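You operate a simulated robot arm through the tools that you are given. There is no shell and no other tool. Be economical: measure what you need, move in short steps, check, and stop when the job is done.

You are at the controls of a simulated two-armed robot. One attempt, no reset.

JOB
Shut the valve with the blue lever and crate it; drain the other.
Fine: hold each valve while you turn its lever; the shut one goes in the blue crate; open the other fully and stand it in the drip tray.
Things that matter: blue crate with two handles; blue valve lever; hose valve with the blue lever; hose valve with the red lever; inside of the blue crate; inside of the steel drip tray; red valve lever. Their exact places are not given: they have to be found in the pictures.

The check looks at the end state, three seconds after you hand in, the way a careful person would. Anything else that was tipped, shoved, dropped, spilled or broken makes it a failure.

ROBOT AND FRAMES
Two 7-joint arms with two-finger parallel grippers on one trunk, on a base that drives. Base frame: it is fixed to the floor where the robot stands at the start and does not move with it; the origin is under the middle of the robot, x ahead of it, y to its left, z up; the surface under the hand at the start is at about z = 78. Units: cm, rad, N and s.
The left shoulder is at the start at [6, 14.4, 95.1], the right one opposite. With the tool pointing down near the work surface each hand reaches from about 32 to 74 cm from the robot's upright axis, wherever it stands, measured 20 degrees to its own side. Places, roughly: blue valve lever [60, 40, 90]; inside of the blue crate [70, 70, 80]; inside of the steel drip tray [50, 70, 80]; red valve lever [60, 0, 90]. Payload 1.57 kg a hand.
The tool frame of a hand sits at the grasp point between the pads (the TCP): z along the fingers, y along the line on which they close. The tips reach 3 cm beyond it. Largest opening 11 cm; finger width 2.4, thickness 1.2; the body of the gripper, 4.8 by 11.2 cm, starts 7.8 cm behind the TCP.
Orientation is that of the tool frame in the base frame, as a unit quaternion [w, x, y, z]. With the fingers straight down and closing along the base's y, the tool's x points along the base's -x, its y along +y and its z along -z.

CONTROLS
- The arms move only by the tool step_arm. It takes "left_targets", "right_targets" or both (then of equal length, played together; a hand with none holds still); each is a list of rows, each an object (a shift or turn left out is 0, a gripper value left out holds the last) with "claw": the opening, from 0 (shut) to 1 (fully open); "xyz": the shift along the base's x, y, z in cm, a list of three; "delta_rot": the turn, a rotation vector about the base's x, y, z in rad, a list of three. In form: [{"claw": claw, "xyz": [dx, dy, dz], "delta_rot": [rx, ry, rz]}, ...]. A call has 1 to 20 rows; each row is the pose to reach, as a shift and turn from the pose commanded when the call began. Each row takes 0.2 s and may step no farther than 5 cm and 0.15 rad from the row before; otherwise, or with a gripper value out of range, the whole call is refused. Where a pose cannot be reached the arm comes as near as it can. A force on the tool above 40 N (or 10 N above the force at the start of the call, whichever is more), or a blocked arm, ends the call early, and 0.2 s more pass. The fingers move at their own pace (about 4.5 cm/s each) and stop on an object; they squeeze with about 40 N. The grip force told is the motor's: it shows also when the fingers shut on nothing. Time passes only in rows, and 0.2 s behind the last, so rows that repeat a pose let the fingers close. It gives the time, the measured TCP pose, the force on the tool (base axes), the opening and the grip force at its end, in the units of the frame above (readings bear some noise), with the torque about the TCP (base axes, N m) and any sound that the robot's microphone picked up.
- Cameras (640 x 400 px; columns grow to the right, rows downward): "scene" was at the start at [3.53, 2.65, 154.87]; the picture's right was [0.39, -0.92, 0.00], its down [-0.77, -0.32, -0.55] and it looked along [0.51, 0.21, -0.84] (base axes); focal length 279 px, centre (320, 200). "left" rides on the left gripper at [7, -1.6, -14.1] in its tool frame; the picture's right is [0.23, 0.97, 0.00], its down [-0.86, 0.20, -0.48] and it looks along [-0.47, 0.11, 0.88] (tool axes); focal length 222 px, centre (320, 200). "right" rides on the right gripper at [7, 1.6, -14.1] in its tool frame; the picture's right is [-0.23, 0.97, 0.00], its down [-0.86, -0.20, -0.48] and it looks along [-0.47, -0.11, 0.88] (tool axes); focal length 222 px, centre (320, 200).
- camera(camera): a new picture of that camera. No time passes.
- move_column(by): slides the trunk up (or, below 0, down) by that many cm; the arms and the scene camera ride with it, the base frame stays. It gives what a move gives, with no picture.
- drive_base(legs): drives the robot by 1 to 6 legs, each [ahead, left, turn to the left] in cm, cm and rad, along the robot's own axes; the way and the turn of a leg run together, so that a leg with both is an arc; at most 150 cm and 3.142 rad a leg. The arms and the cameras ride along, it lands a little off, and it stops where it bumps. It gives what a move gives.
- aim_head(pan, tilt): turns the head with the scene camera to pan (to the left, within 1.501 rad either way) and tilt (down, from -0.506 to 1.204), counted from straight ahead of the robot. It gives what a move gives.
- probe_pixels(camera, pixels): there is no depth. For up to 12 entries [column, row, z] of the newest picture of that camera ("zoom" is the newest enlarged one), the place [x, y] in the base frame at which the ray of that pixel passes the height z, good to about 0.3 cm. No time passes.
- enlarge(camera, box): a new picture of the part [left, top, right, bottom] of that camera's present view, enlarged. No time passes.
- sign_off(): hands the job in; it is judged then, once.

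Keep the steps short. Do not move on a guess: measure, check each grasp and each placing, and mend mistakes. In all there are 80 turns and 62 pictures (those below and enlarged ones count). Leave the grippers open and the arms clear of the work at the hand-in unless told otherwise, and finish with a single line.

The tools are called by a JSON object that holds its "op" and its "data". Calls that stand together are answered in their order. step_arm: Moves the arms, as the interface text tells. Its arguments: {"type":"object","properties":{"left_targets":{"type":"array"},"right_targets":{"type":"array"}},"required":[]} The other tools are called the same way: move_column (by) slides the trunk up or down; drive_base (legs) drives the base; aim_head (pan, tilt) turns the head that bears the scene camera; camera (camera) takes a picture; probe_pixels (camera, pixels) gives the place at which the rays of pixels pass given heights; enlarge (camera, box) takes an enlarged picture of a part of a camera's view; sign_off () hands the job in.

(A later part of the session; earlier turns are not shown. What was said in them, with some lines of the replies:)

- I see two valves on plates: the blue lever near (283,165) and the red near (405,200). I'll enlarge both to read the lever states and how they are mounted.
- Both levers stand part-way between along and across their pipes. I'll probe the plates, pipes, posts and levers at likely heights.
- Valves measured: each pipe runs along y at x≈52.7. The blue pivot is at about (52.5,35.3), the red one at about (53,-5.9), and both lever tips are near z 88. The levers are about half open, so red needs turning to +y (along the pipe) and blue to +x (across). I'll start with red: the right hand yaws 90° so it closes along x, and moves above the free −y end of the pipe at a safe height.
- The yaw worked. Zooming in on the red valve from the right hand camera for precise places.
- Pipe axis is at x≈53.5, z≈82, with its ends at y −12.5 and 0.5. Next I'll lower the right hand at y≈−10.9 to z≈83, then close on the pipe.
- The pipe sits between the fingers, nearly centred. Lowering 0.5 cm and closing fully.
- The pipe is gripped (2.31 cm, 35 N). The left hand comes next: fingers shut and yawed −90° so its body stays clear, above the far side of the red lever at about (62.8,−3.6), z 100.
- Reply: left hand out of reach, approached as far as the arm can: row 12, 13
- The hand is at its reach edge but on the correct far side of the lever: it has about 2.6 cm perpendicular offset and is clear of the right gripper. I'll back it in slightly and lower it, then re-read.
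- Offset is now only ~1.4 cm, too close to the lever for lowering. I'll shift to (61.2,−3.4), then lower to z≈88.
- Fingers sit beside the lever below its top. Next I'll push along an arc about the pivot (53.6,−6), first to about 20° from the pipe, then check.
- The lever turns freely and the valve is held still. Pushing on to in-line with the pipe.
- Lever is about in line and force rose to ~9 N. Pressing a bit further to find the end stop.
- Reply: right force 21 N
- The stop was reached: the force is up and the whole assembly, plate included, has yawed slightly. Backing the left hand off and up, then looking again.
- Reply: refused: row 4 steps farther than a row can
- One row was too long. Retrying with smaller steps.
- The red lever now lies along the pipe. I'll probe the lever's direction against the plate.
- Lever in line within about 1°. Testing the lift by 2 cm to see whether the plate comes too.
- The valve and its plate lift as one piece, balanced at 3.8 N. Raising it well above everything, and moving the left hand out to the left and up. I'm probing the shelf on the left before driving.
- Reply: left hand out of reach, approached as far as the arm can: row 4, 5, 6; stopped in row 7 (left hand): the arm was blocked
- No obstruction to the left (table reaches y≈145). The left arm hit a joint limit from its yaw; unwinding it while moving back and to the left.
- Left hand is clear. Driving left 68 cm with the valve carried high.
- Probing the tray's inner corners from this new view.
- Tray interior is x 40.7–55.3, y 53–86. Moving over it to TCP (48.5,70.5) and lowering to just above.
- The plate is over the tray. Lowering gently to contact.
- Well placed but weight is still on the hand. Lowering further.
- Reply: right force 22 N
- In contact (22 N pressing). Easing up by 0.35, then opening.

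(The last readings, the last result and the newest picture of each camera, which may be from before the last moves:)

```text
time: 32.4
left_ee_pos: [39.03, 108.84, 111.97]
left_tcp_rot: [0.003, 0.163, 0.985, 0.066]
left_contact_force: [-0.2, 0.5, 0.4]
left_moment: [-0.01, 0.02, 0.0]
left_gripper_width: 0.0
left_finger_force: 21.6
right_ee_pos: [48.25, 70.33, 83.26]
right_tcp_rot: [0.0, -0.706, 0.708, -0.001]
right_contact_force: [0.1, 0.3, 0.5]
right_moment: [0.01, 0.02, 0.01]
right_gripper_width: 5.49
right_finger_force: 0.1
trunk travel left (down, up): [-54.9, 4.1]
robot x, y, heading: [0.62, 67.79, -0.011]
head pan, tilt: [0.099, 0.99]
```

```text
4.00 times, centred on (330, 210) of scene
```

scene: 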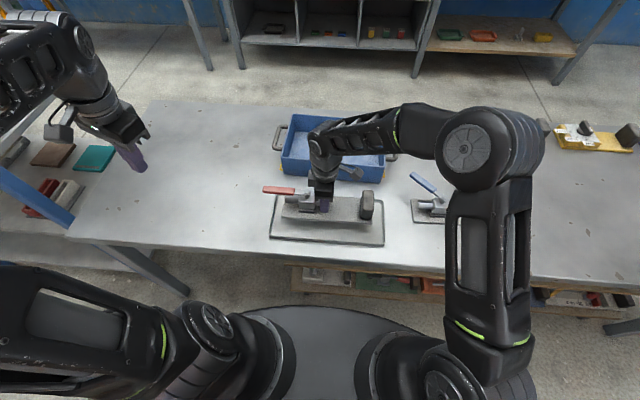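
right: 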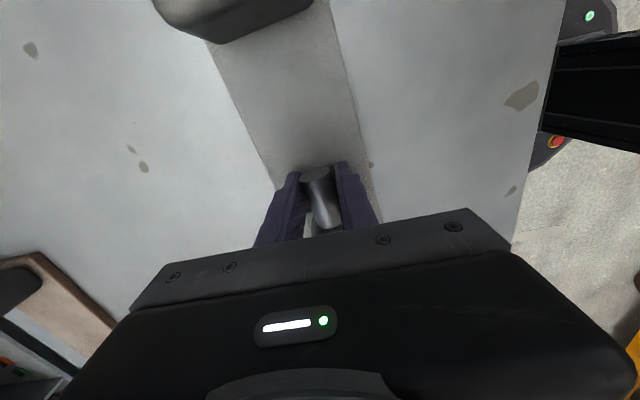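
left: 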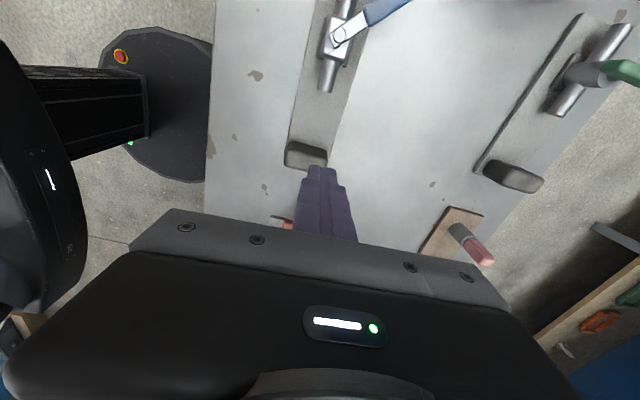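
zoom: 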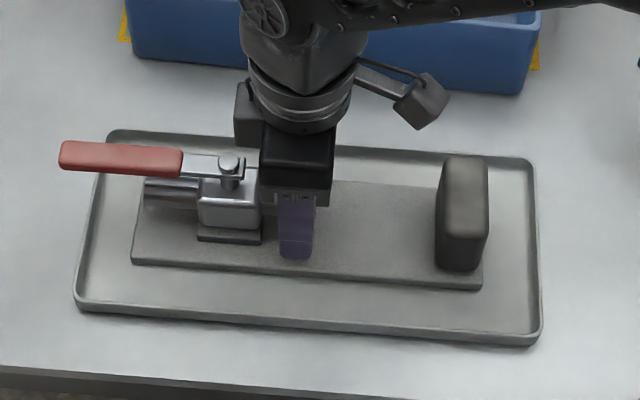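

Released, standing flat in the tray. Raising the right hand straight up with the left also up, then driving right to y≈30 for the blue valve.

{"op": "step_arm", "data": {"right_targets": [{"claw": 0.5, "xyz": [0, 0, 4]}, {"xyz": [0, 0, 8.5]}, {"xyz": [0, 0, 13]}, {"xyz": [0, 0, 17.5]}, {"claw": 1, "xyz": [0, 0, 22]}, {"claw": 1, "xyz": [0, 0, 22]}]}}

{"op": "drive_base", "data": {"legs": [[0, -37.3, 0.01]]}}

{"op": "camera", "data": {"camera": "scene"}}

{"op": "camera", "data": {"camera": "right"}}

```text
time: 33.8
left_ee_pos: [39.02, 108.75, 111.85]
left_tcp_rot: [0.004, 0.164, 0.984, 0.065]
left_contact_force: [-0.3, -0.5, 0.4]
left_moment: [0.01, 0.0, -0.01]
left_gripper_width: 0.01
left_finger_force: 21.4
right_ee_pos: [48.51, 70.13, 105.43]
right_tcp_rot: [0.0, -0.706, 0.708, 0.0]
right_contact_force: [0.5, 0.7, -0.3]
right_moment: [0.03, 0.0, 0.0]
right_gripper_width: 10.71
right_finger_force: 0.0
trunk travel left (down, up): [-54.9, 4.1]
robot x, y, heading: [0.54, 66.87, -0.012]
head pan, tilt: [0.099, 0.99]
```

```text
time: 36.1
left_ee_pos: [38.16, 72.75, 112.0]
left_tcp_rot: [0.003, 0.156, 0.985, 0.067]
left_contact_force: [-0.4, -0.1, 0.0]
left_moment: [0.02, 0.01, -0.04]
left_gripper_width: 0.01
left_finger_force: 20.8
right_ee_pos: [48.09, 34.17, 105.33]
right_tcp_rot: [0.001, 0.711, -0.703, 0.0]
right_contact_force: [0.1, -0.9, -0.4]
right_moment: [0.02, 0.01, -0.01]
right_gripper_width: 11.03
right_finger_force: 0.1
trunk travel left (down, up): [-54.9, 4.1]
robot x, y, heading: [0.26, 30.84, 0.004]
head pan, tilt: [0.099, 0.99]
```

```text
31 pictures are left
```

scene: 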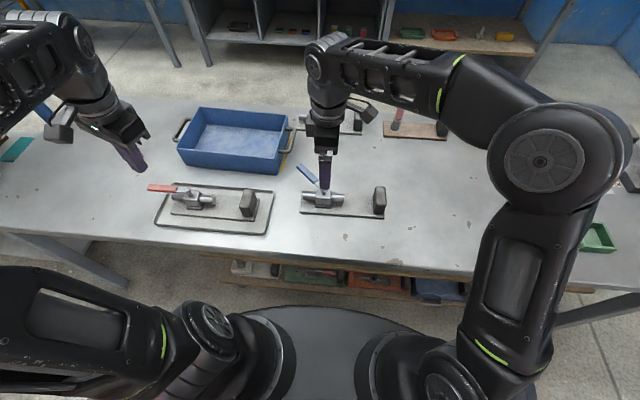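

```text
30 pictures are left
```

right: 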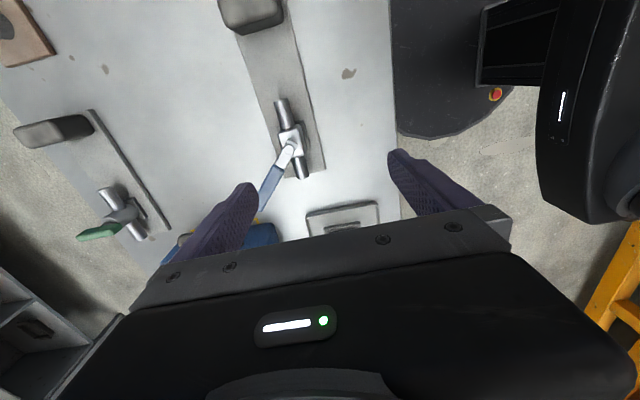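

The crate is now in full view, and the red valve stands in the tray. Zooming on the blue valve and the crate to measure.

{"op": "enlarge", "data": {"camera": "right", "box": [220, 70, 380, 210]}}

{"op": "enlarge", "data": {"camera": "scene", "box": [160, 95, 400, 235]}}

```text
2.86 times, centred on (300, 140) of right
```

zoom: 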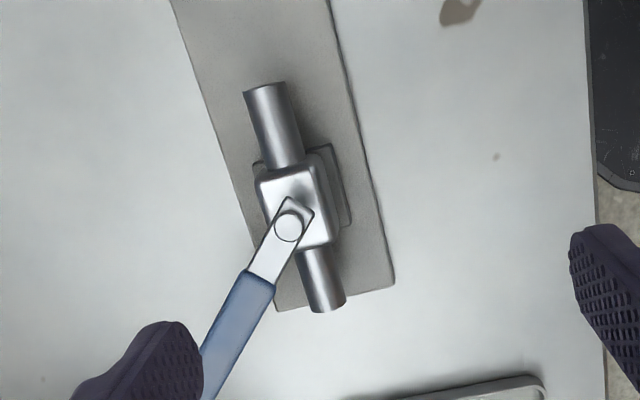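

```text
2.67 times, centred on (280, 165) of scene
```

zoom: 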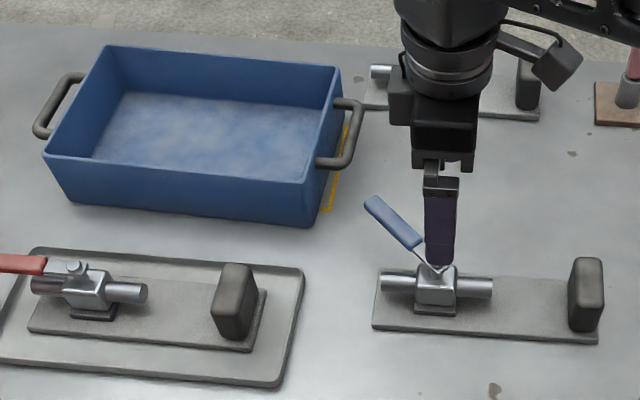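

{"op": "probe_pixels", "data": {"camera": "right", "pixels": [[289.5, 147.7, 86.5], [280, 100.5, 82.5], [302.8, 176.8, 82.5], [279.7, 168, 86.5]]}}

{"op": "probe_pixels", "data": {"camera": "scene", "pixels": [[200, 107, 89], [287.5, 114.8, 89], [274.4, 158.3, 89], [176, 147, 89], [277, 174.8, 78], [207.6, 124.5, 79], [278, 130.5, 79], [298.8, 166, 87], [303.6, 195, 82.5], [343.8, 198, 82.5], [176.5, 163, 78]]}}

```text
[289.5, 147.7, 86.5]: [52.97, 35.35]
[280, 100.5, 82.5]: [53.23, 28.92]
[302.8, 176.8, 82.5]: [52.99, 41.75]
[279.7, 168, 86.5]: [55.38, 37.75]
```

```text
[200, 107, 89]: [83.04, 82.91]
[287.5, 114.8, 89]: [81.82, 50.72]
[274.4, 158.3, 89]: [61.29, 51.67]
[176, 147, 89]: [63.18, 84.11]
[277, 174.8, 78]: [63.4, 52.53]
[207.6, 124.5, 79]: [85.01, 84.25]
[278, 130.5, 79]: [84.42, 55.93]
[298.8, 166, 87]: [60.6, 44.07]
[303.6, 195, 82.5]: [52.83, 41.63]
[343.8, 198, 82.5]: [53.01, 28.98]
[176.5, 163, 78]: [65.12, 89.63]
```

Crate: rim about x 62.8–84, y 52–84, z≈87, so the 27 cm plate fits lengthwise along y. Checking whether the base can go ahead, by probing the base's front edge and the table's.

{"op": "probe_pixels", "data": {"camera": "scene", "pixels": [[305, 306, 5], [305, 306, 20], [305, 306, 35], [320, 262, 78], [320, 290, 30], [320, 290, 50], [320, 290, 10]]}}

```text
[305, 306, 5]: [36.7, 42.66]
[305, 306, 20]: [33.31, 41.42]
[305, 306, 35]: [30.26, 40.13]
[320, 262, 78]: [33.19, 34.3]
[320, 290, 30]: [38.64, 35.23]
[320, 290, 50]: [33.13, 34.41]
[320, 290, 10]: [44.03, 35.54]
```

The base can barely go forward (~3 cm), so reach into the crate will be tight. I'll hold the blue valve with the right hand tilted back 0.25 rad, which extends reach and clears space for the pushing hand, at y≈30.4 with the fingers pre-closed to 4.4 cm.

{"op": "step_arm", "data": {"right_targets": [{"claw": 0.4, "xyz": [1.6, -1.3, -2], "delta_rot": [0, -0.08, 0]}, {"claw": 0.4, "xyz": [3.2, -2.6, -4], "delta_rot": [0, -0.16, 0]}, {"claw": 0.4, "xyz": [4.9, -3.8, -6], "delta_rot": [0, -0.25, 0]}, {"xyz": [4.9, -3.8, -9.5], "delta_rot": [0, -0.25, 0]}, {"xyz": [4.9, -3.8, -13], "delta_rot": [0, -0.25, 0]}, {"xyz": [4.9, -3.8, -13], "delta_rot": [0, -0.25, 0]}]}}

{"op": "camera", "data": {"camera": "right"}}

```text
time: 37.5
left_ee_pos: [38.25, 72.83, 111.96]
left_tcp_rot: [0.003, 0.156, 0.986, 0.065]
left_contact_force: [-0.4, -1.2, -0.4]
left_moment: [0.02, 0.0, 0.01]
left_gripper_width: 0.0
left_finger_force: 21.2
right_ee_pos: [53.32, 30.7, 92.34]
right_tcp_rot: [-0.087, 0.707, -0.697, 0.088]
right_contact_force: [0.6, 0.2, -0.6]
right_moment: [0.0, 0.02, -0.01]
right_gripper_width: 4.4
right_finger_force: 0.1
trunk travel left (down, up): [-54.9, 4.1]
robot x, y, heading: [0.68, 30.94, -0.003]
head pan, tilt: [0.099, 0.99]
```

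```text
27 pictures are left
```

right: 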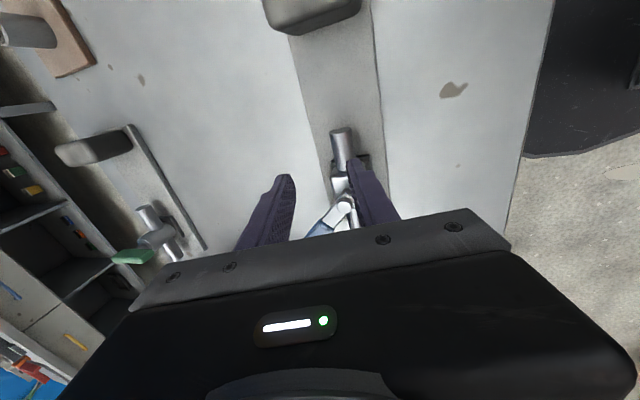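

The pipe appears toward the near finger, as expected from the tilt when still 9 cm above. Lowering 6.5 cm straight down and checking.

{"op": "step_arm", "data": {"right_targets": [{"claw": 0.4, "xyz": [-0.2, -0.2, -3.5]}, {"xyz": [-0.2, -0.2, -6.5]}, {"xyz": [-0.2, -0.2, -6.5]}]}}

{"op": "enlarge", "data": {"camera": "right", "box": [220, 90, 440, 250]}}

```text
time: 38.3
left_ee_pos: [38.13, 72.87, 111.92]
left_tcp_rot: [0.003, 0.156, 0.985, 0.066]
left_contact_force: [0.2, 0.2, -0.5]
left_moment: [0.01, -0.01, 0.0]
left_gripper_width: 0.05
left_finger_force: 21.5
right_ee_pos: [52.79, 30.36, 85.48]
right_tcp_rot: [-0.088, 0.706, -0.698, 0.088]
right_contact_force: [-0.3, 0.2, 0.3]
right_moment: [-0.01, 0.02, 0.02]
right_gripper_width: 4.4
right_finger_force: 0.1
trunk travel left (down, up): [-54.9, 4.1]
robot x, y, heading: [0.03, 30.83, 0.005]
head pan, tilt: [0.099, 0.99]
```

```text
2.50 times, centred on (330, 170) of right
```

zoom: 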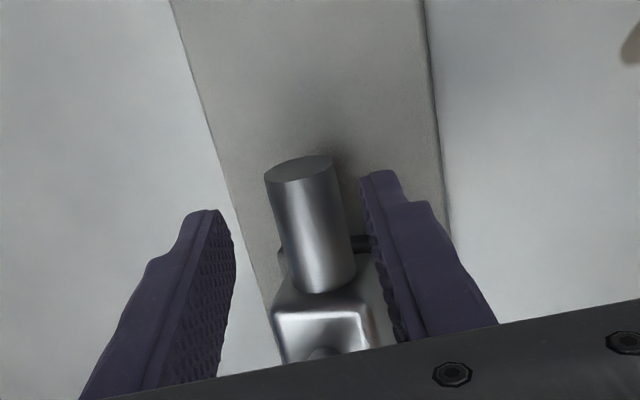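

The pipe sits between the fingers. Lowering the last 2.3 cm with a small x correction, then closing.

{"op": "step_arm", "data": {"right_targets": [{"claw": 0.4, "xyz": [0.25, 0, -1.2]}, {"xyz": [0.25, 0, -2.3]}, {"claw": 0, "xyz": [0.25, 0, -2.3]}, {"claw": 0, "xyz": [0.25, 0, -2.3]}, {"claw": 0, "xyz": [0.25, 0, -2.3]}, {"claw": 0, "xyz": [0.25, 0, -2.3]}]}}

```text
time: 39.7
left_ee_pos: [38.3, 72.86, 111.93]
left_tcp_rot: [0.004, 0.156, 0.986, 0.065]
left_contact_force: [-1.0, 1.0, 0.8]
left_moment: [0.02, -0.01, -0.02]
left_gripper_width: 0.0
left_finger_force: 21.5
right_ee_pos: [53.11, 30.41, 83.54]
right_tcp_rot: [-0.088, 0.706, -0.697, 0.089]
right_contact_force: [-0.1, -0.1, 0.6]
right_moment: [-0.19, 0.01, 0.02]
right_gripper_width: 2.32
right_finger_force: 35.5
trunk travel left (down, up): [-54.9, 4.1]
robot x, y, heading: [0.12, 30.82, -0.003]
head pan, tilt: [0.099, 0.99]
```

Blue pipe is gripped (2.32 cm, 35 N). Bringing the shut left fingers to the near-left side of the blue lever at (55.5,42.8), z 100, upright with yaw −60°.

{"op": "step_arm", "data": {"left_targets": [{"claw": 0, "xyz": [1.9, -3.33, -1.3], "delta_rot": [-0.0127, 0.008, -0.0816]}, {"xyz": [3.84, -6.67, -2.7], "delta_rot": [-0.0253, 0.016, -0.163]}, {"xyz": [5.77, -10, -4], "delta_rot": [-0.038, 0.024, -0.245]}, {"xyz": [7.7, -13.3, -5.3], "delta_rot": [-0.051, 0.032, -0.326]}, {"xyz": [9.6, -16.7, -6.7], "delta_rot": [-0.063, 0.041, -0.408]}, {"xyz": [11.5, -20, -8], "delta_rot": [-0.076, 0.049, -0.489]}, {"xyz": [13.5, -23.3, -9.3], "delta_rot": [-0.089, 0.057, -0.571]}, {"xyz": [15.4, -26.7, -10.7], "delta_rot": [-0.101, 0.065, -0.652]}, {"xyz": [17.3, -30, -12], "delta_rot": [-0.114, 0.073, -0.734]}, {"xyz": [17.3, -30, -12], "delta_rot": [-0.114, 0.073, -0.734]}]}}

{"op": "camera", "data": {"camera": "left"}}

```text
time: 41.9
left_ee_pos: [55.52, 42.71, 99.93]
left_tcp_rot: [0.001, 0.502, 0.865, -0.001]
left_contact_force: [0.1, -1.3, 0.7]
left_moment: [0.02, 0.01, -0.01]
left_gripper_width: 0.0
left_finger_force: 21.0
right_ee_pos: [53.15, 30.39, 83.44]
right_tcp_rot: [-0.087, 0.706, -0.697, 0.088]
right_contact_force: [-0.4, 1.9, -0.9]
right_moment: [-0.25, -0.04, -0.03]
right_gripper_width: 2.31
right_finger_force: 36.0
trunk travel left (down, up): [-54.9, 4.1]
robot x, y, heading: [0.3, 30.76, 0.002]
head pan, tilt: [0.099, 0.99]
```

```text
25 pictures are left
```

left: 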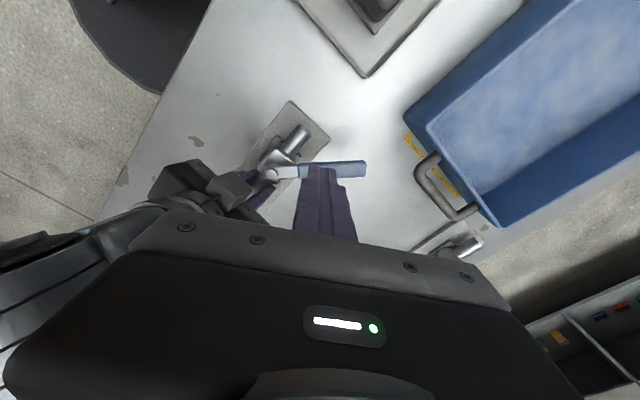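

By the tool-axis projection, the spot below the fingertips at lever height is near (320,146). The lever there is at row ~170, so the fingers will come down about 3 cm to its near-left side as wanted. Lowering to z≈87.7.

{"op": "step_arm", "data": {"left_targets": [{"claw": 0, "xyz": [0, 0, -4]}, {"xyz": [0, 0, -8]}, {"xyz": [0, 0, -10.5]}, {"xyz": [0, 0, -12.2]}, {"xyz": [0, 0, -12.2]}]}}

{"op": "enlarge", "data": {"camera": "left", "box": [200, 60, 420, 240]}}

```text
time: 43.1
left_ee_pos: [55.4, 42.76, 87.83]
left_tcp_rot: [0.0, 0.502, 0.865, -0.001]
left_contact_force: [-0.2, 0.1, 0.1]
left_moment: [0.01, -0.01, -0.03]
left_gripper_width: 0.0
left_finger_force: 21.4
right_ee_pos: [53.11, 30.42, 83.51]
right_tcp_rot: [-0.087, 0.706, -0.697, 0.089]
right_contact_force: [0.7, -0.8, 0.3]
right_moment: [-0.04, -0.01, 0.05]
right_gripper_width: 2.33
right_finger_force: 35.5
trunk travel left (down, up): [-54.9, 4.1]
robot x, y, heading: [0.4, 30.78, 0.004]
head pan, tilt: [0.099, 0.99]
```

```text
2.22 times, centred on (310, 150) of left
```

zoom: 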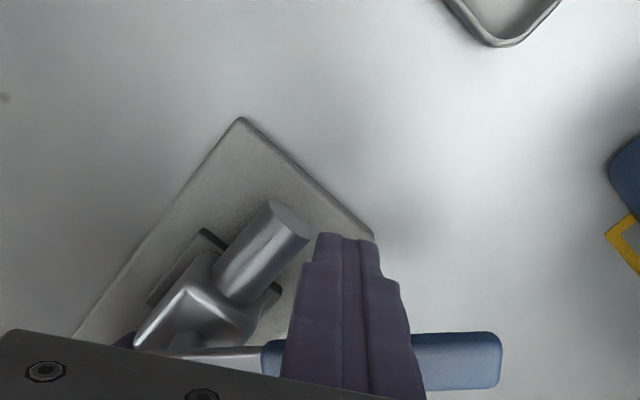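

Fingers are beside the lever on the correct side. Pushing along the arc to about 75°.

{"op": "step_arm", "data": {"left_targets": [{"claw": 0, "xyz": [0.9, -0.1, 0]}, {"xyz": [1.8, -0.4, 0]}, {"xyz": [2.4, -0.8, 0]}, {"xyz": [2.95, -1.2, 0]}, {"xyz": [3.45, -1.7, 0]}, {"xyz": [3.95, -2.25, 0]}, {"xyz": [4.4, -2.8, 0]}, {"xyz": [4.75, -3.4, 0]}]}}

{"op": "enlarge", "data": {"camera": "scene", "box": [270, 120, 410, 230]}}

```text
time: 44.9
left_ee_pos: [60.14, 39.42, 87.79]
left_tcp_rot: [0.001, 0.501, 0.865, 0.0]
left_contact_force: [-3.3, 2.5, -0.8]
left_moment: [0.07, 0.04, -0.08]
left_gripper_width: 0.0
left_finger_force: 21.4
right_ee_pos: [53.09, 30.39, 83.58]
right_tcp_rot: [-0.087, 0.705, -0.698, 0.089]
right_contact_force: [5.8, -4.2, 4.2]
right_moment: [-0.31, -0.29, -0.51]
right_gripper_width: 2.32
right_finger_force: 35.3
trunk travel left (down, up): [-54.9, 4.1]
robot x, y, heading: [-0.12, 30.73, -0.002]
head pan, tilt: [0.099, 0.99]
```

```text
3.64 times, centred on (340, 175) of scene
```

zoom: 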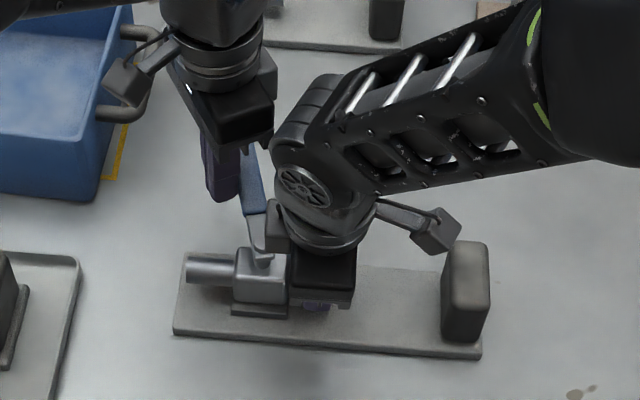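

Lever now ~75°. Continuing to 90° and watching the force for the stop.

{"op": "step_arm", "data": {"left_targets": [{"claw": 0, "xyz": [0.35, -0.65, 0]}, {"xyz": [0.6, -1.3, 0]}, {"xyz": [0.72, -1.65, 0]}, {"xyz": [0.8, -2.0, 0]}, {"xyz": [0.85, -2.3, 0]}]}}

{"op": "enlarge", "data": {"camera": "left", "box": [160, 40, 480, 240]}}

```text
time: 46.1
left_ee_pos: [61.2, 37.43, 87.75]
left_tcp_rot: [0.0, 0.501, 0.866, 0.001]
left_contact_force: [-5.2, 18.4, -0.9]
left_moment: [0.27, 0.05, -0.15]
left_gripper_width: 0.0
left_finger_force: 21.7
right_ee_pos: [53.15, 30.28, 83.57]
right_tcp_rot: [-0.086, 0.705, -0.698, 0.09]
right_contact_force: [7.7, -17.4, 7.9]
right_moment: [-0.27, -0.03, -1.14]
right_gripper_width: 2.36
right_finger_force: 35.9
trunk travel left (down, up): [-54.9, 4.1]
robot x, y, heading: [0.12, 31.15, 0.0]
head pan, tilt: [0.099, 0.99]
```

```text
2.00 times, centred on (320, 140) of left
```

zoom: 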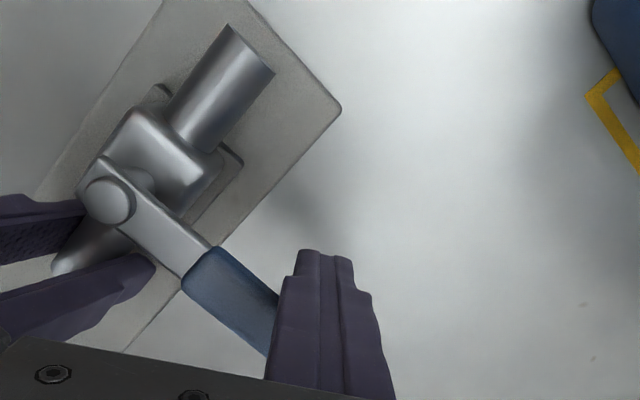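

Force jumped to 18 N at about 90°, so the lever is at its stop across the pipe. Backing the left hand off to +y and up, then checking the angle.

{"op": "step_arm", "data": {"left_targets": [{"claw": 0, "xyz": [-0.5, 2, 0]}, {"xyz": [-1.5, 4, 1]}, {"xyz": [-2, 5, 5]}, {"xyz": [-3, 6, 9.5]}, {"xyz": [-5, 7.5, 13.5]}, {"xyz": [-8, 9, 16.5]}, {"xyz": [-11, 11.5, 18.5]}, {"xyz": [-14, 14.5, 20]}]}}

{"op": "camera", "data": {"camera": "left"}}

{"op": "enlarge", "data": {"camera": "scene", "box": [270, 120, 410, 230]}}

```text
time: 47.9
left_ee_pos: [46.58, 51.88, 107.99]
left_tcp_rot: [0.001, 0.502, 0.865, -0.001]
left_contact_force: [0.3, 0.3, 0.2]
left_moment: [-0.04, 0.0, -0.03]
left_gripper_width: 0.0
left_finger_force: 20.9
right_ee_pos: [53.0, 30.29, 83.65]
right_tcp_rot: [-0.087, 0.706, -0.697, 0.089]
right_contact_force: [-2.4, -0.9, 2.9]
right_moment: [0.9, -0.08, 0.27]
right_gripper_width: 2.34
right_finger_force: 35.7
trunk travel left (down, up): [-54.9, 4.1]
robot x, y, heading: [0.08, 30.92, -0.006]
head pan, tilt: [0.099, 0.99]
```

```text
21 pictures are left
```

left: 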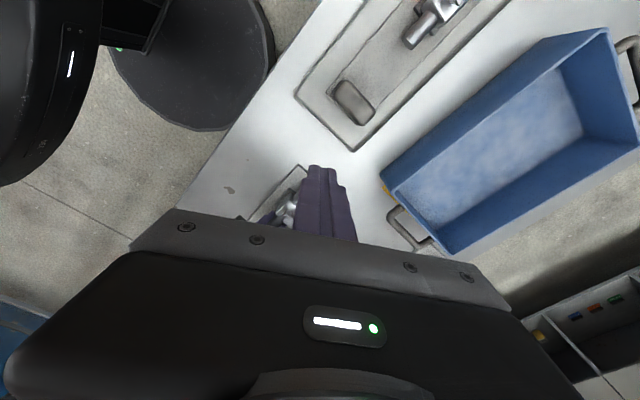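

```text
3.64 times, centred on (340, 175) of scene
```

zoom: 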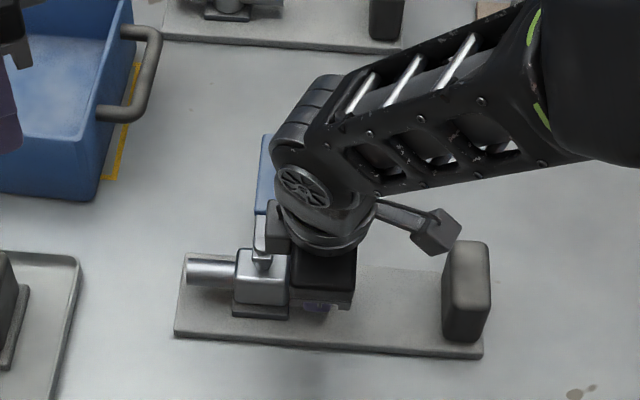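

Lever appears across the pipe. Enlarging the crate in the left view to measure its inside.

{"op": "enlarge", "data": {"camera": "left", "box": [370, 15, 640, 265]}}

```text
1.60 times, centred on (505, 140) of left
```

zoom: 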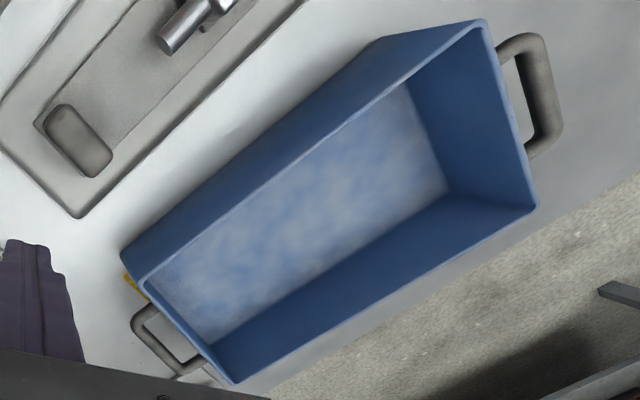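

{"op": "probe_pixels", "data": {"camera": "zoom", "pixels": [[142, 292, 88], [482, 22, 88], [537, 207, 88], [233, 383, 88], [449, 192, 78.8], [212, 345, 78.8], [123, 255, 78], [378, 38, 78], [405, 85, 78.8], [142, 292, 90], [482, 22, 90]]}}

```text
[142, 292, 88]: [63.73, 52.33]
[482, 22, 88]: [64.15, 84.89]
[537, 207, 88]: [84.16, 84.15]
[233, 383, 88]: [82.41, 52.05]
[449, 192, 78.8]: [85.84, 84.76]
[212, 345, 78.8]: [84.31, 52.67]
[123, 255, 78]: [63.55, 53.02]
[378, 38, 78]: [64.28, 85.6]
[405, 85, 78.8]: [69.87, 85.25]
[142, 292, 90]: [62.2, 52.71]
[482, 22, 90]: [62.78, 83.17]
```

Crate inside: x 64.3–84.5, y 53–84.5, rim z≈88. Target for the TCP is about (70.2,69.7). Lifting the blue valve and shifting it to the robot's right, while the left hand goes out left.

{"op": "step_arm", "data": {"right_targets": [{"claw": 0, "xyz": [0, 0, 2]}, {"xyz": [0, 0, 5]}, {"xyz": [0, 0, 9]}, {"xyz": [0, 0, 13]}, {"xyz": [0, 0, 17]}, {"xyz": [0, -3, 20.5]}, {"xyz": [0, -7, 20.5]}, {"xyz": [0, -11, 20.5]}, {"xyz": [0, -15, 20.5]}, {"xyz": [0, -20, 20.5]}, {"xyz": [0, -20, 20.5]}], "left_targets": [{"claw": 0, "xyz": [-1, 3, 1]}, {"xyz": [-2, 6, 2]}, {"xyz": [-3, 9, 3], "delta_rot": [0, 0, 0.1]}, {"xyz": [-4, 12, 4], "delta_rot": [0, 0, 0.2]}, {"xyz": [-5, 15, 4], "delta_rot": [0, 0, 0.3]}, {"xyz": [-6, 18, 4], "delta_rot": [0, 0, 0.4]}, {"xyz": [-7, 20, 4], "delta_rot": [0, 0, 0.5]}, {"xyz": [-8, 20, 4], "delta_rot": [0, 0, 0.6]}, {"xyz": [-8, 20, 4], "delta_rot": [0, 0, 0.7]}, {"xyz": [-8, 20, 4], "delta_rot": [0, 0, 0.7]}, {"xyz": [-8, 20, 4], "delta_rot": [0, 0, 0.7]}]}}

{"op": "camera", "data": {"camera": "scene"}}

```text
time: 50.3
left_ee_pos: [39.17, 71.55, 111.66]
left_tcp_rot: [0.001, 0.174, 0.985, 0.0]
left_contact_force: [0.0, -0.4, -0.4]
left_moment: [0.01, 0.03, -0.03]
left_gripper_width: 0.0
left_finger_force: 21.9
right_ee_pos: [53.36, 10.2, 103.98]
right_tcp_rot: [-0.087, 0.706, -0.697, 0.089]
right_contact_force: [-0.3, 0.3, -3.3]
right_moment: [0.04, 0.07, -0.05]
right_gripper_width: 2.33
right_finger_force: 36.1
trunk travel left (down, up): [-54.9, 4.1]
robot x, y, heading: [-0.25, 31.08, 0.003]
head pan, tilt: [0.099, 0.99]
```

```text
18 pictures are left
```

scene: 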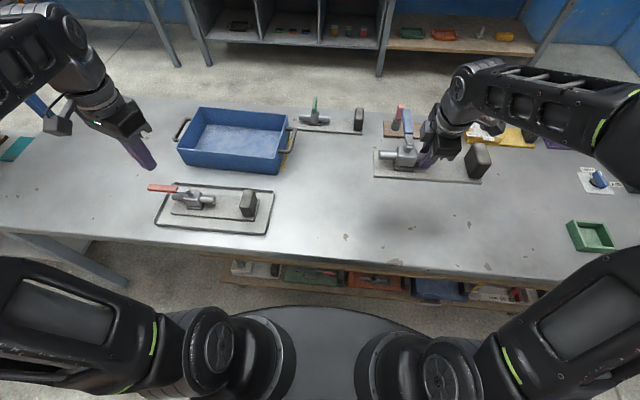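

Clear and level. Driving left 59 cm and 1.5 cm ahead.

{"op": "drive_base", "data": {"legs": [[0, 59, 0], [1.5, 0, 0]]}}

{"op": "camera", "data": {"camera": "scene"}}

```text
time: 54.0
left_ee_pos: [40.7, 130.59, 111.65]
left_tcp_rot: [0.0, 0.175, 0.985, 0.0]
left_contact_force: [0.5, -0.5, -0.8]
left_moment: [0.01, 0.05, 0.0]
left_gripper_width: 0.0
left_finger_force: 21.0
right_ee_pos: [54.91, 69.25, 103.8]
right_tcp_rot: [-0.087, 0.705, -0.698, 0.089]
right_contact_force: [0.1, -0.2, -4.6]
right_moment: [-0.01, 0.09, 0.01]
right_gripper_width: 2.34
right_finger_force: 36.0
trunk travel left (down, up): [-54.9, 4.1]
robot x, y, heading: [1.88, 90.16, -0.005]
head pan, tilt: [0.099, 0.99]
```

```text
17 pictures are left
```

scene: 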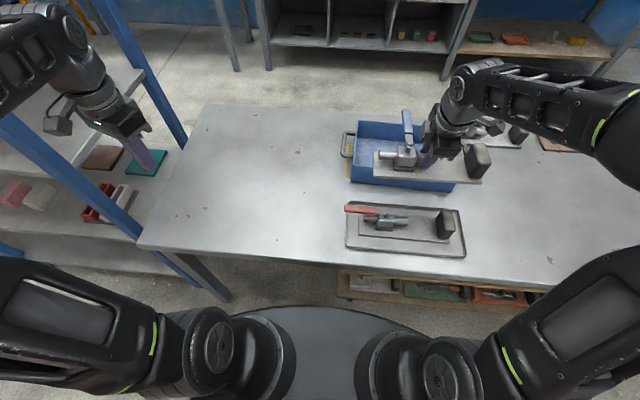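

No contact anywhere. Moving the valve +15.3 cm in x over the crate at height, checking reach.

{"op": "step_arm", "data": {"right_targets": [{"claw": 0, "xyz": [3, 0.1, 0]}, {"xyz": [6, 0.2, 0]}, {"xyz": [9, 0.3, 0]}, {"xyz": [12, 0.4, 0]}, {"xyz": [15.3, 0.5, 0]}, {"xyz": [15.3, 0.5, 0]}]}}

{"op": "enlarge", "data": {"camera": "scene", "box": [320, 80, 520, 210]}}

```text
time: 55.5
left_ee_pos: [40.57, 130.71, 111.72]
left_tcp_rot: [0.001, 0.176, 0.984, -0.001]
left_contact_force: [0.1, -0.1, -0.3]
left_moment: [0.03, 0.0, 0.05]
left_gripper_width: 0.0
left_finger_force: 21.4
right_ee_pos: [69.95, 69.88, 103.98]
right_tcp_rot: [-0.088, 0.705, -0.698, 0.089]
right_contact_force: [-0.6, 0.8, -3.6]
right_moment: [0.0, 0.05, 0.02]
right_gripper_width: 2.31
right_finger_force: 35.8
trunk travel left (down, up): [-54.9, 4.1]
robot x, y, heading: [1.5, 90.14, -0.002]
head pan, tilt: [0.099, 0.99]
```

```text
3.08 times, centred on (420, 145) of scene
```

zoom: 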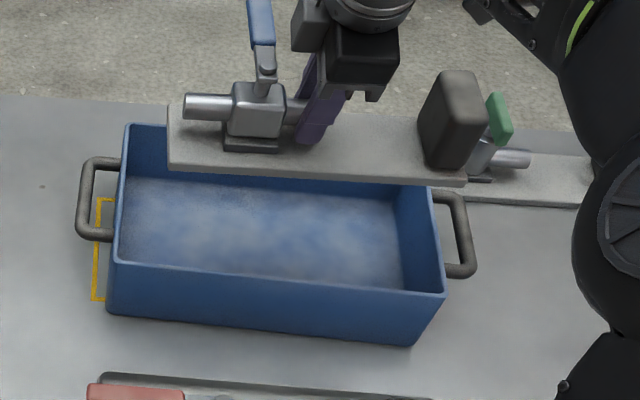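

Reached. The lever is across the pipe. Lowering until the plate is just above the rim, then checking alignment.

{"op": "step_arm", "data": {"right_targets": [{"claw": 0, "xyz": [0.2, 0, -3]}, {"xyz": [0.3, 0, -6]}, {"xyz": [0.3, 0, -9]}, {"xyz": [0.3, 0, -9]}]}}

{"op": "enlarge", "data": {"camera": "scene", "box": [320, 80, 520, 210]}}

```text
time: 56.5
left_ee_pos: [40.77, 130.57, 111.69]
left_tcp_rot: [0.001, 0.176, 0.984, 0.0]
left_contact_force: [-0.1, 0.0, 0.7]
left_moment: [-0.06, -0.02, 0.03]
left_gripper_width: 0.0
left_finger_force: 21.4
right_ee_pos: [70.64, 70.08, 94.94]
right_tcp_rot: [-0.088, 0.706, -0.698, 0.088]
right_contact_force: [0.0, 1.0, -2.5]
right_moment: [0.01, 0.03, 0.0]
right_gripper_width: 2.31
right_finger_force: 35.7
trunk travel left (down, up): [-54.9, 4.1]
robot x, y, heading: [1.55, 90.14, -0.003]
head pan, tilt: [0.099, 0.99]
```

```text
3.08 times, centred on (420, 145) of scene
```

zoom: 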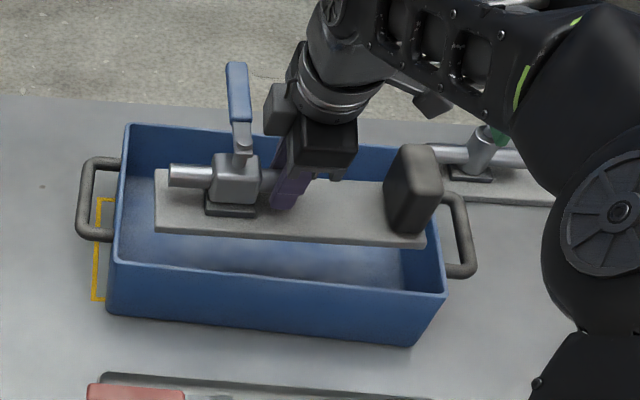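

The plate is about 3 cm from the left wall and 1 cm from the right. Shifting +1 cm in y and lowering into the crate to z≈87.

{"op": "step_arm", "data": {"right_targets": [{"claw": 0, "xyz": [0, 1, 0]}, {"xyz": [0, 1, -2]}, {"xyz": [0, 1, -5]}, {"xyz": [0, 1, -8]}, {"xyz": [0, 1, -8]}]}}

{"op": "enlarge", "data": {"camera": "scene", "box": [320, 80, 520, 210]}}

```text
time: 57.6
left_ee_pos: [40.71, 130.61, 111.79]
left_tcp_rot: [0.001, 0.175, 0.985, -0.001]
left_contact_force: [-0.2, -0.1, -0.1]
left_moment: [0.01, 0.03, 0.0]
left_gripper_width: 0.02
left_finger_force: 21.5
right_ee_pos: [70.34, 70.72, 86.95]
right_tcp_rot: [-0.087, 0.706, -0.698, 0.088]
right_contact_force: [-0.1, -0.6, -2.6]
right_moment: [0.01, 0.06, 0.03]
right_gripper_width: 2.34
right_finger_force: 35.4
trunk travel left (down, up): [-54.9, 4.1]
robot x, y, heading: [1.3, 90.1, -0.003]
head pan, tilt: [0.099, 0.99]
```

```text
3.08 times, centred on (420, 145) of scene
```

zoom: 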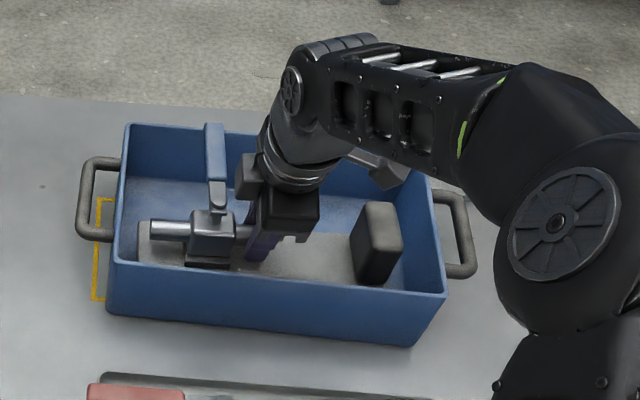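

Inside the crate and clear of the walls. Lowering in small steps to floor contact.

{"op": "step_arm", "data": {"right_targets": [{"claw": 0, "xyz": [0, 0, -1]}, {"xyz": [0, 0, -1.8]}, {"xyz": [0, 0, -2.2]}]}}

```text
time: 58.5
left_ee_pos: [40.69, 130.63, 111.75]
left_tcp_rot: [0.001, 0.176, 0.984, 0.0]
left_contact_force: [0.6, 0.2, 0.3]
left_moment: [0.02, -0.02, 0.05]
left_gripper_width: 0.02
left_finger_force: 21.4
right_ee_pos: [70.36, 70.77, 84.67]
right_tcp_rot: [-0.087, 0.705, -0.698, 0.089]
right_contact_force: [0.1, 1.2, -3.0]
right_moment: [-0.01, 0.08, -0.01]
right_gripper_width: 2.32
right_finger_force: 35.6
trunk travel left (down, up): [-54.9, 4.1]
robot x, y, heading: [1.42, 89.67, 0.005]
head pan, tilt: [0.099, 0.99]
```

{"op": "step_arm", "data": {"right_targets": [{"claw": 0, "xyz": [0, 0, -0.3]}, {"xyz": [0, 0, -0.5]}]}}

```text
time: 59.0
left_ee_pos: [40.63, 130.74, 111.77]
left_tcp_rot: [0.001, 0.176, 0.984, 0.0]
left_contact_force: [0.1, -0.1, 0.5]
left_moment: [-0.02, 0.0, 0.01]
left_gripper_width: 0.01
left_finger_force: 21.4
right_ee_pos: [70.3, 70.78, 84.38]
right_tcp_rot: [-0.088, 0.705, -0.698, 0.089]
right_contact_force: [0.0, 0.1, -0.1]
right_moment: [0.38, -0.02, 0.11]
right_gripper_width: 2.31
right_finger_force: 35.9
trunk travel left (down, up): [-54.9, 4.1]
robot x, y, heading: [1.57, 89.81, 0.001]
head pan, tilt: [0.099, 0.99]
```

Weight just came off. Pressing 0.15 cm more, then opening to 4.4 cm.

{"op": "step_arm", "data": {"right_targets": [{"claw": 0, "xyz": [0, 0, -0.15]}, {"claw": 0.2, "xyz": [0, 0, -0.1]}, {"claw": 0.4, "xyz": [0, 0, -0.1]}, {"claw": 0.4, "xyz": [0, 0, -0.1]}, {"claw": 0.4, "xyz": [0, 0, -0.1]}]}}

{"op": "enlarge", "data": {"camera": "scene", "box": [320, 80, 520, 210]}}

{"op": "camera", "data": {"camera": "right"}}

```text
time: 60.2
left_ee_pos: [40.54, 130.63, 111.68]
left_tcp_rot: [0.002, 0.176, 0.984, 0.0]
left_contact_force: [-0.9, 0.8, 0.3]
left_moment: [-0.01, 0.0, 0.03]
left_gripper_width: 0.0
left_finger_force: 21.3
right_ee_pos: [70.35, 70.71, 84.05]
right_tcp_rot: [-0.087, 0.705, -0.698, 0.09]
right_contact_force: [0.6, -0.2, 0.2]
right_moment: [0.0, 0.01, -0.02]
right_gripper_width: 4.38
right_finger_force: 0.1
trunk travel left (down, up): [-54.9, 4.1]
robot x, y, heading: [1.83, 90.5, -0.0]
head pan, tilt: [0.099, 0.99]
```

```text
3.08 times, centred on (420, 145) of scene
```

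zoom: 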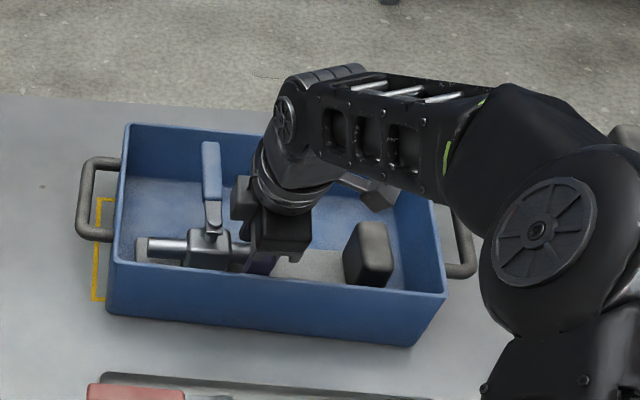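

```text
12 pictures are left
```

right: 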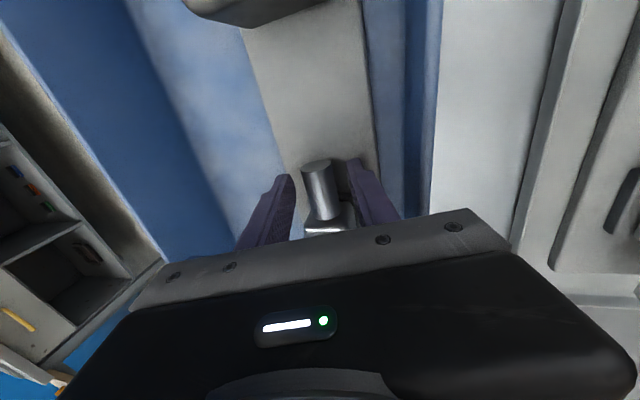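

Released: fingers are clear on both sides of the pipe. Withdrawing along the tool axis, then straight up.

{"op": "step_arm", "data": {"right_targets": [{"claw": 0.4, "xyz": [-0.5, 0, 1.94]}, {"xyz": [-1, 0, 3.9]}, {"xyz": [-1.5, 0, 5.8]}, {"xyz": [-1.5, 0, 10]}, {"xyz": [-2, 0, 14.5]}, {"xyz": [-3, 0, 19]}, {"claw": 1, "xyz": [-6, 0, 22]}, {"claw": 1, "xyz": [-10, -2, 24]}, {"claw": 1, "xyz": [-14, -4, 24]}, {"claw": 1, "xyz": [-17, -6, 24]}], "left_targets": [{"claw": 1}, {"claw": 1}, {"claw": 1}, {"claw": 1}, {"claw": 1}, {"claw": 1}, {"claw": 1}, {"claw": 1}, {"claw": 1}, {"claw": 1}]}}

{"op": "camera", "data": {"camera": "scene"}}

{"op": "enlarge", "data": {"camera": "scene", "box": [320, 90, 500, 270]}}

```text
time: 62.5
left_ee_pos: [40.59, 130.64, 111.83]
left_tcp_rot: [0.001, 0.175, 0.985, 0.0]
left_contact_force: [-0.4, -0.4, -0.2]
left_moment: [0.02, -0.05, -0.01]
left_gripper_width: 10.99
left_finger_force: 0.1
right_ee_pos: [53.29, 64.46, 108.13]
right_tcp_rot: [-0.088, 0.705, -0.698, 0.088]
right_contact_force: [0.3, 0.1, -0.3]
right_moment: [0.01, -0.02, 0.0]
right_gripper_width: 11.01
right_finger_force: 0.1
trunk travel left (down, up): [-54.9, 4.1]
robot x, y, heading: [1.56, 89.84, 0.005]
head pan, tilt: [0.099, 0.99]
```

```text
11 pictures are left
```

scene: 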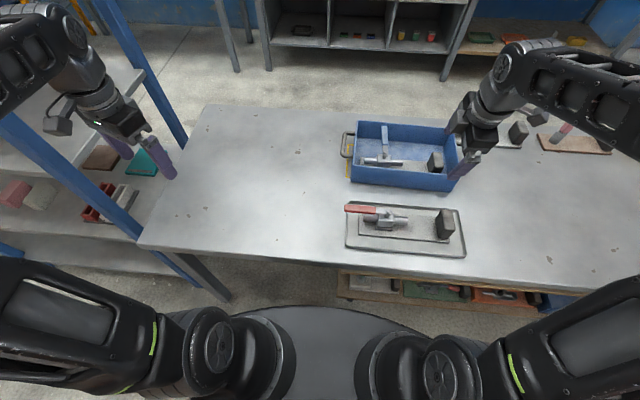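

```text
2.22 times, centred on (410, 180) of scene
```

zoom: 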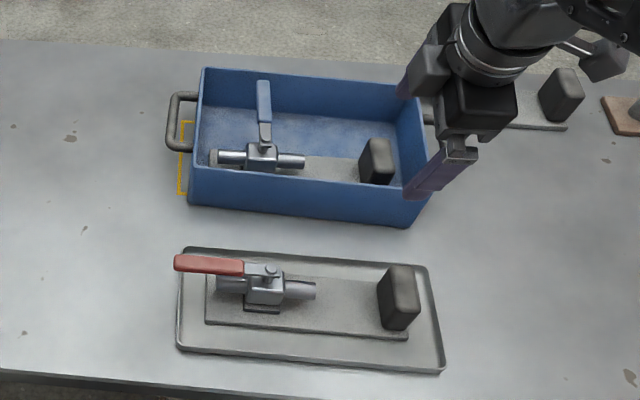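

Both valves are placed. A last numeric check of lever angles using the zoom.

{"op": "probe_pixels", "data": {"camera": "zoom", "pixels": [[265, 144, 87.3], [263, 84, 88], [224, 157, 83.2], [302, 161, 83.2], [270, 269, 87], [178, 262, 87.5], [222, 284, 83], [313, 290, 83], [206, 324, 79.5], [406, 340, 79.5]]}}

```text
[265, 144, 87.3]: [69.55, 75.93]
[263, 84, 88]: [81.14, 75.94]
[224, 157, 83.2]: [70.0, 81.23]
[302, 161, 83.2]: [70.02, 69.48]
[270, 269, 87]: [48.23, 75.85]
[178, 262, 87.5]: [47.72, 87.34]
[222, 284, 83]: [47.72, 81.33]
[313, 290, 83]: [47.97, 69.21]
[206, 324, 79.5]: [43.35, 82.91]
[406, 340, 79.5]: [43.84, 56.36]
```

Blue lever is at 90° to its pipe and red is in line within ~1–2°. Pulling the right hand further away from above the work.

{"op": "step_arm", "data": {"right_targets": [{"claw": 1, "xyz": [-2, -4, 0.5]}, {"xyz": [-4, -8, 1]}, {"xyz": [-6, -12, 1.5]}, {"xyz": [-8, -15, 2]}, {"xyz": [-10, -18, 2]}, {"xyz": [-10, -18, 2]}]}}

{"op": "camera", "data": {"camera": "scene"}}

```text
time: 63.9
left_ee_pos: [40.72, 130.71, 111.67]
left_tcp_rot: [0.001, 0.176, 0.984, 0.0]
left_contact_force: [-0.6, 0.9, -0.1]
left_moment: [-0.03, 0.01, 0.03]
left_gripper_width: 11.01
left_finger_force: 0.1
right_ee_pos: [43.42, 46.56, 109.88]
right_tcp_rot: [-0.088, 0.706, -0.697, 0.089]
right_contact_force: [0.9, 0.2, 1.0]
right_moment: [-0.02, 0.04, 0.02]
right_gripper_width: 11.01
right_finger_force: 0.1
trunk travel left (down, up): [-54.9, 4.1]
robot x, y, heading: [1.64, 90.21, -0.001]
head pan, tilt: [0.099, 0.99]
```

```text
9 pictures are left
```

scene: 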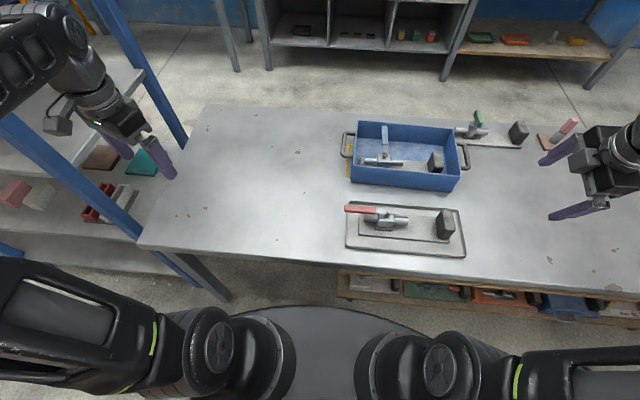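

Everything is in place, grippers are open and arms clear. Handing in.

{"op": "sign_off", "data": {}}

```text
The job is handed in.
```

The blue-lever valve is shut and in the blue crate; the red-lever valve is fully open and standing in the drip tray.
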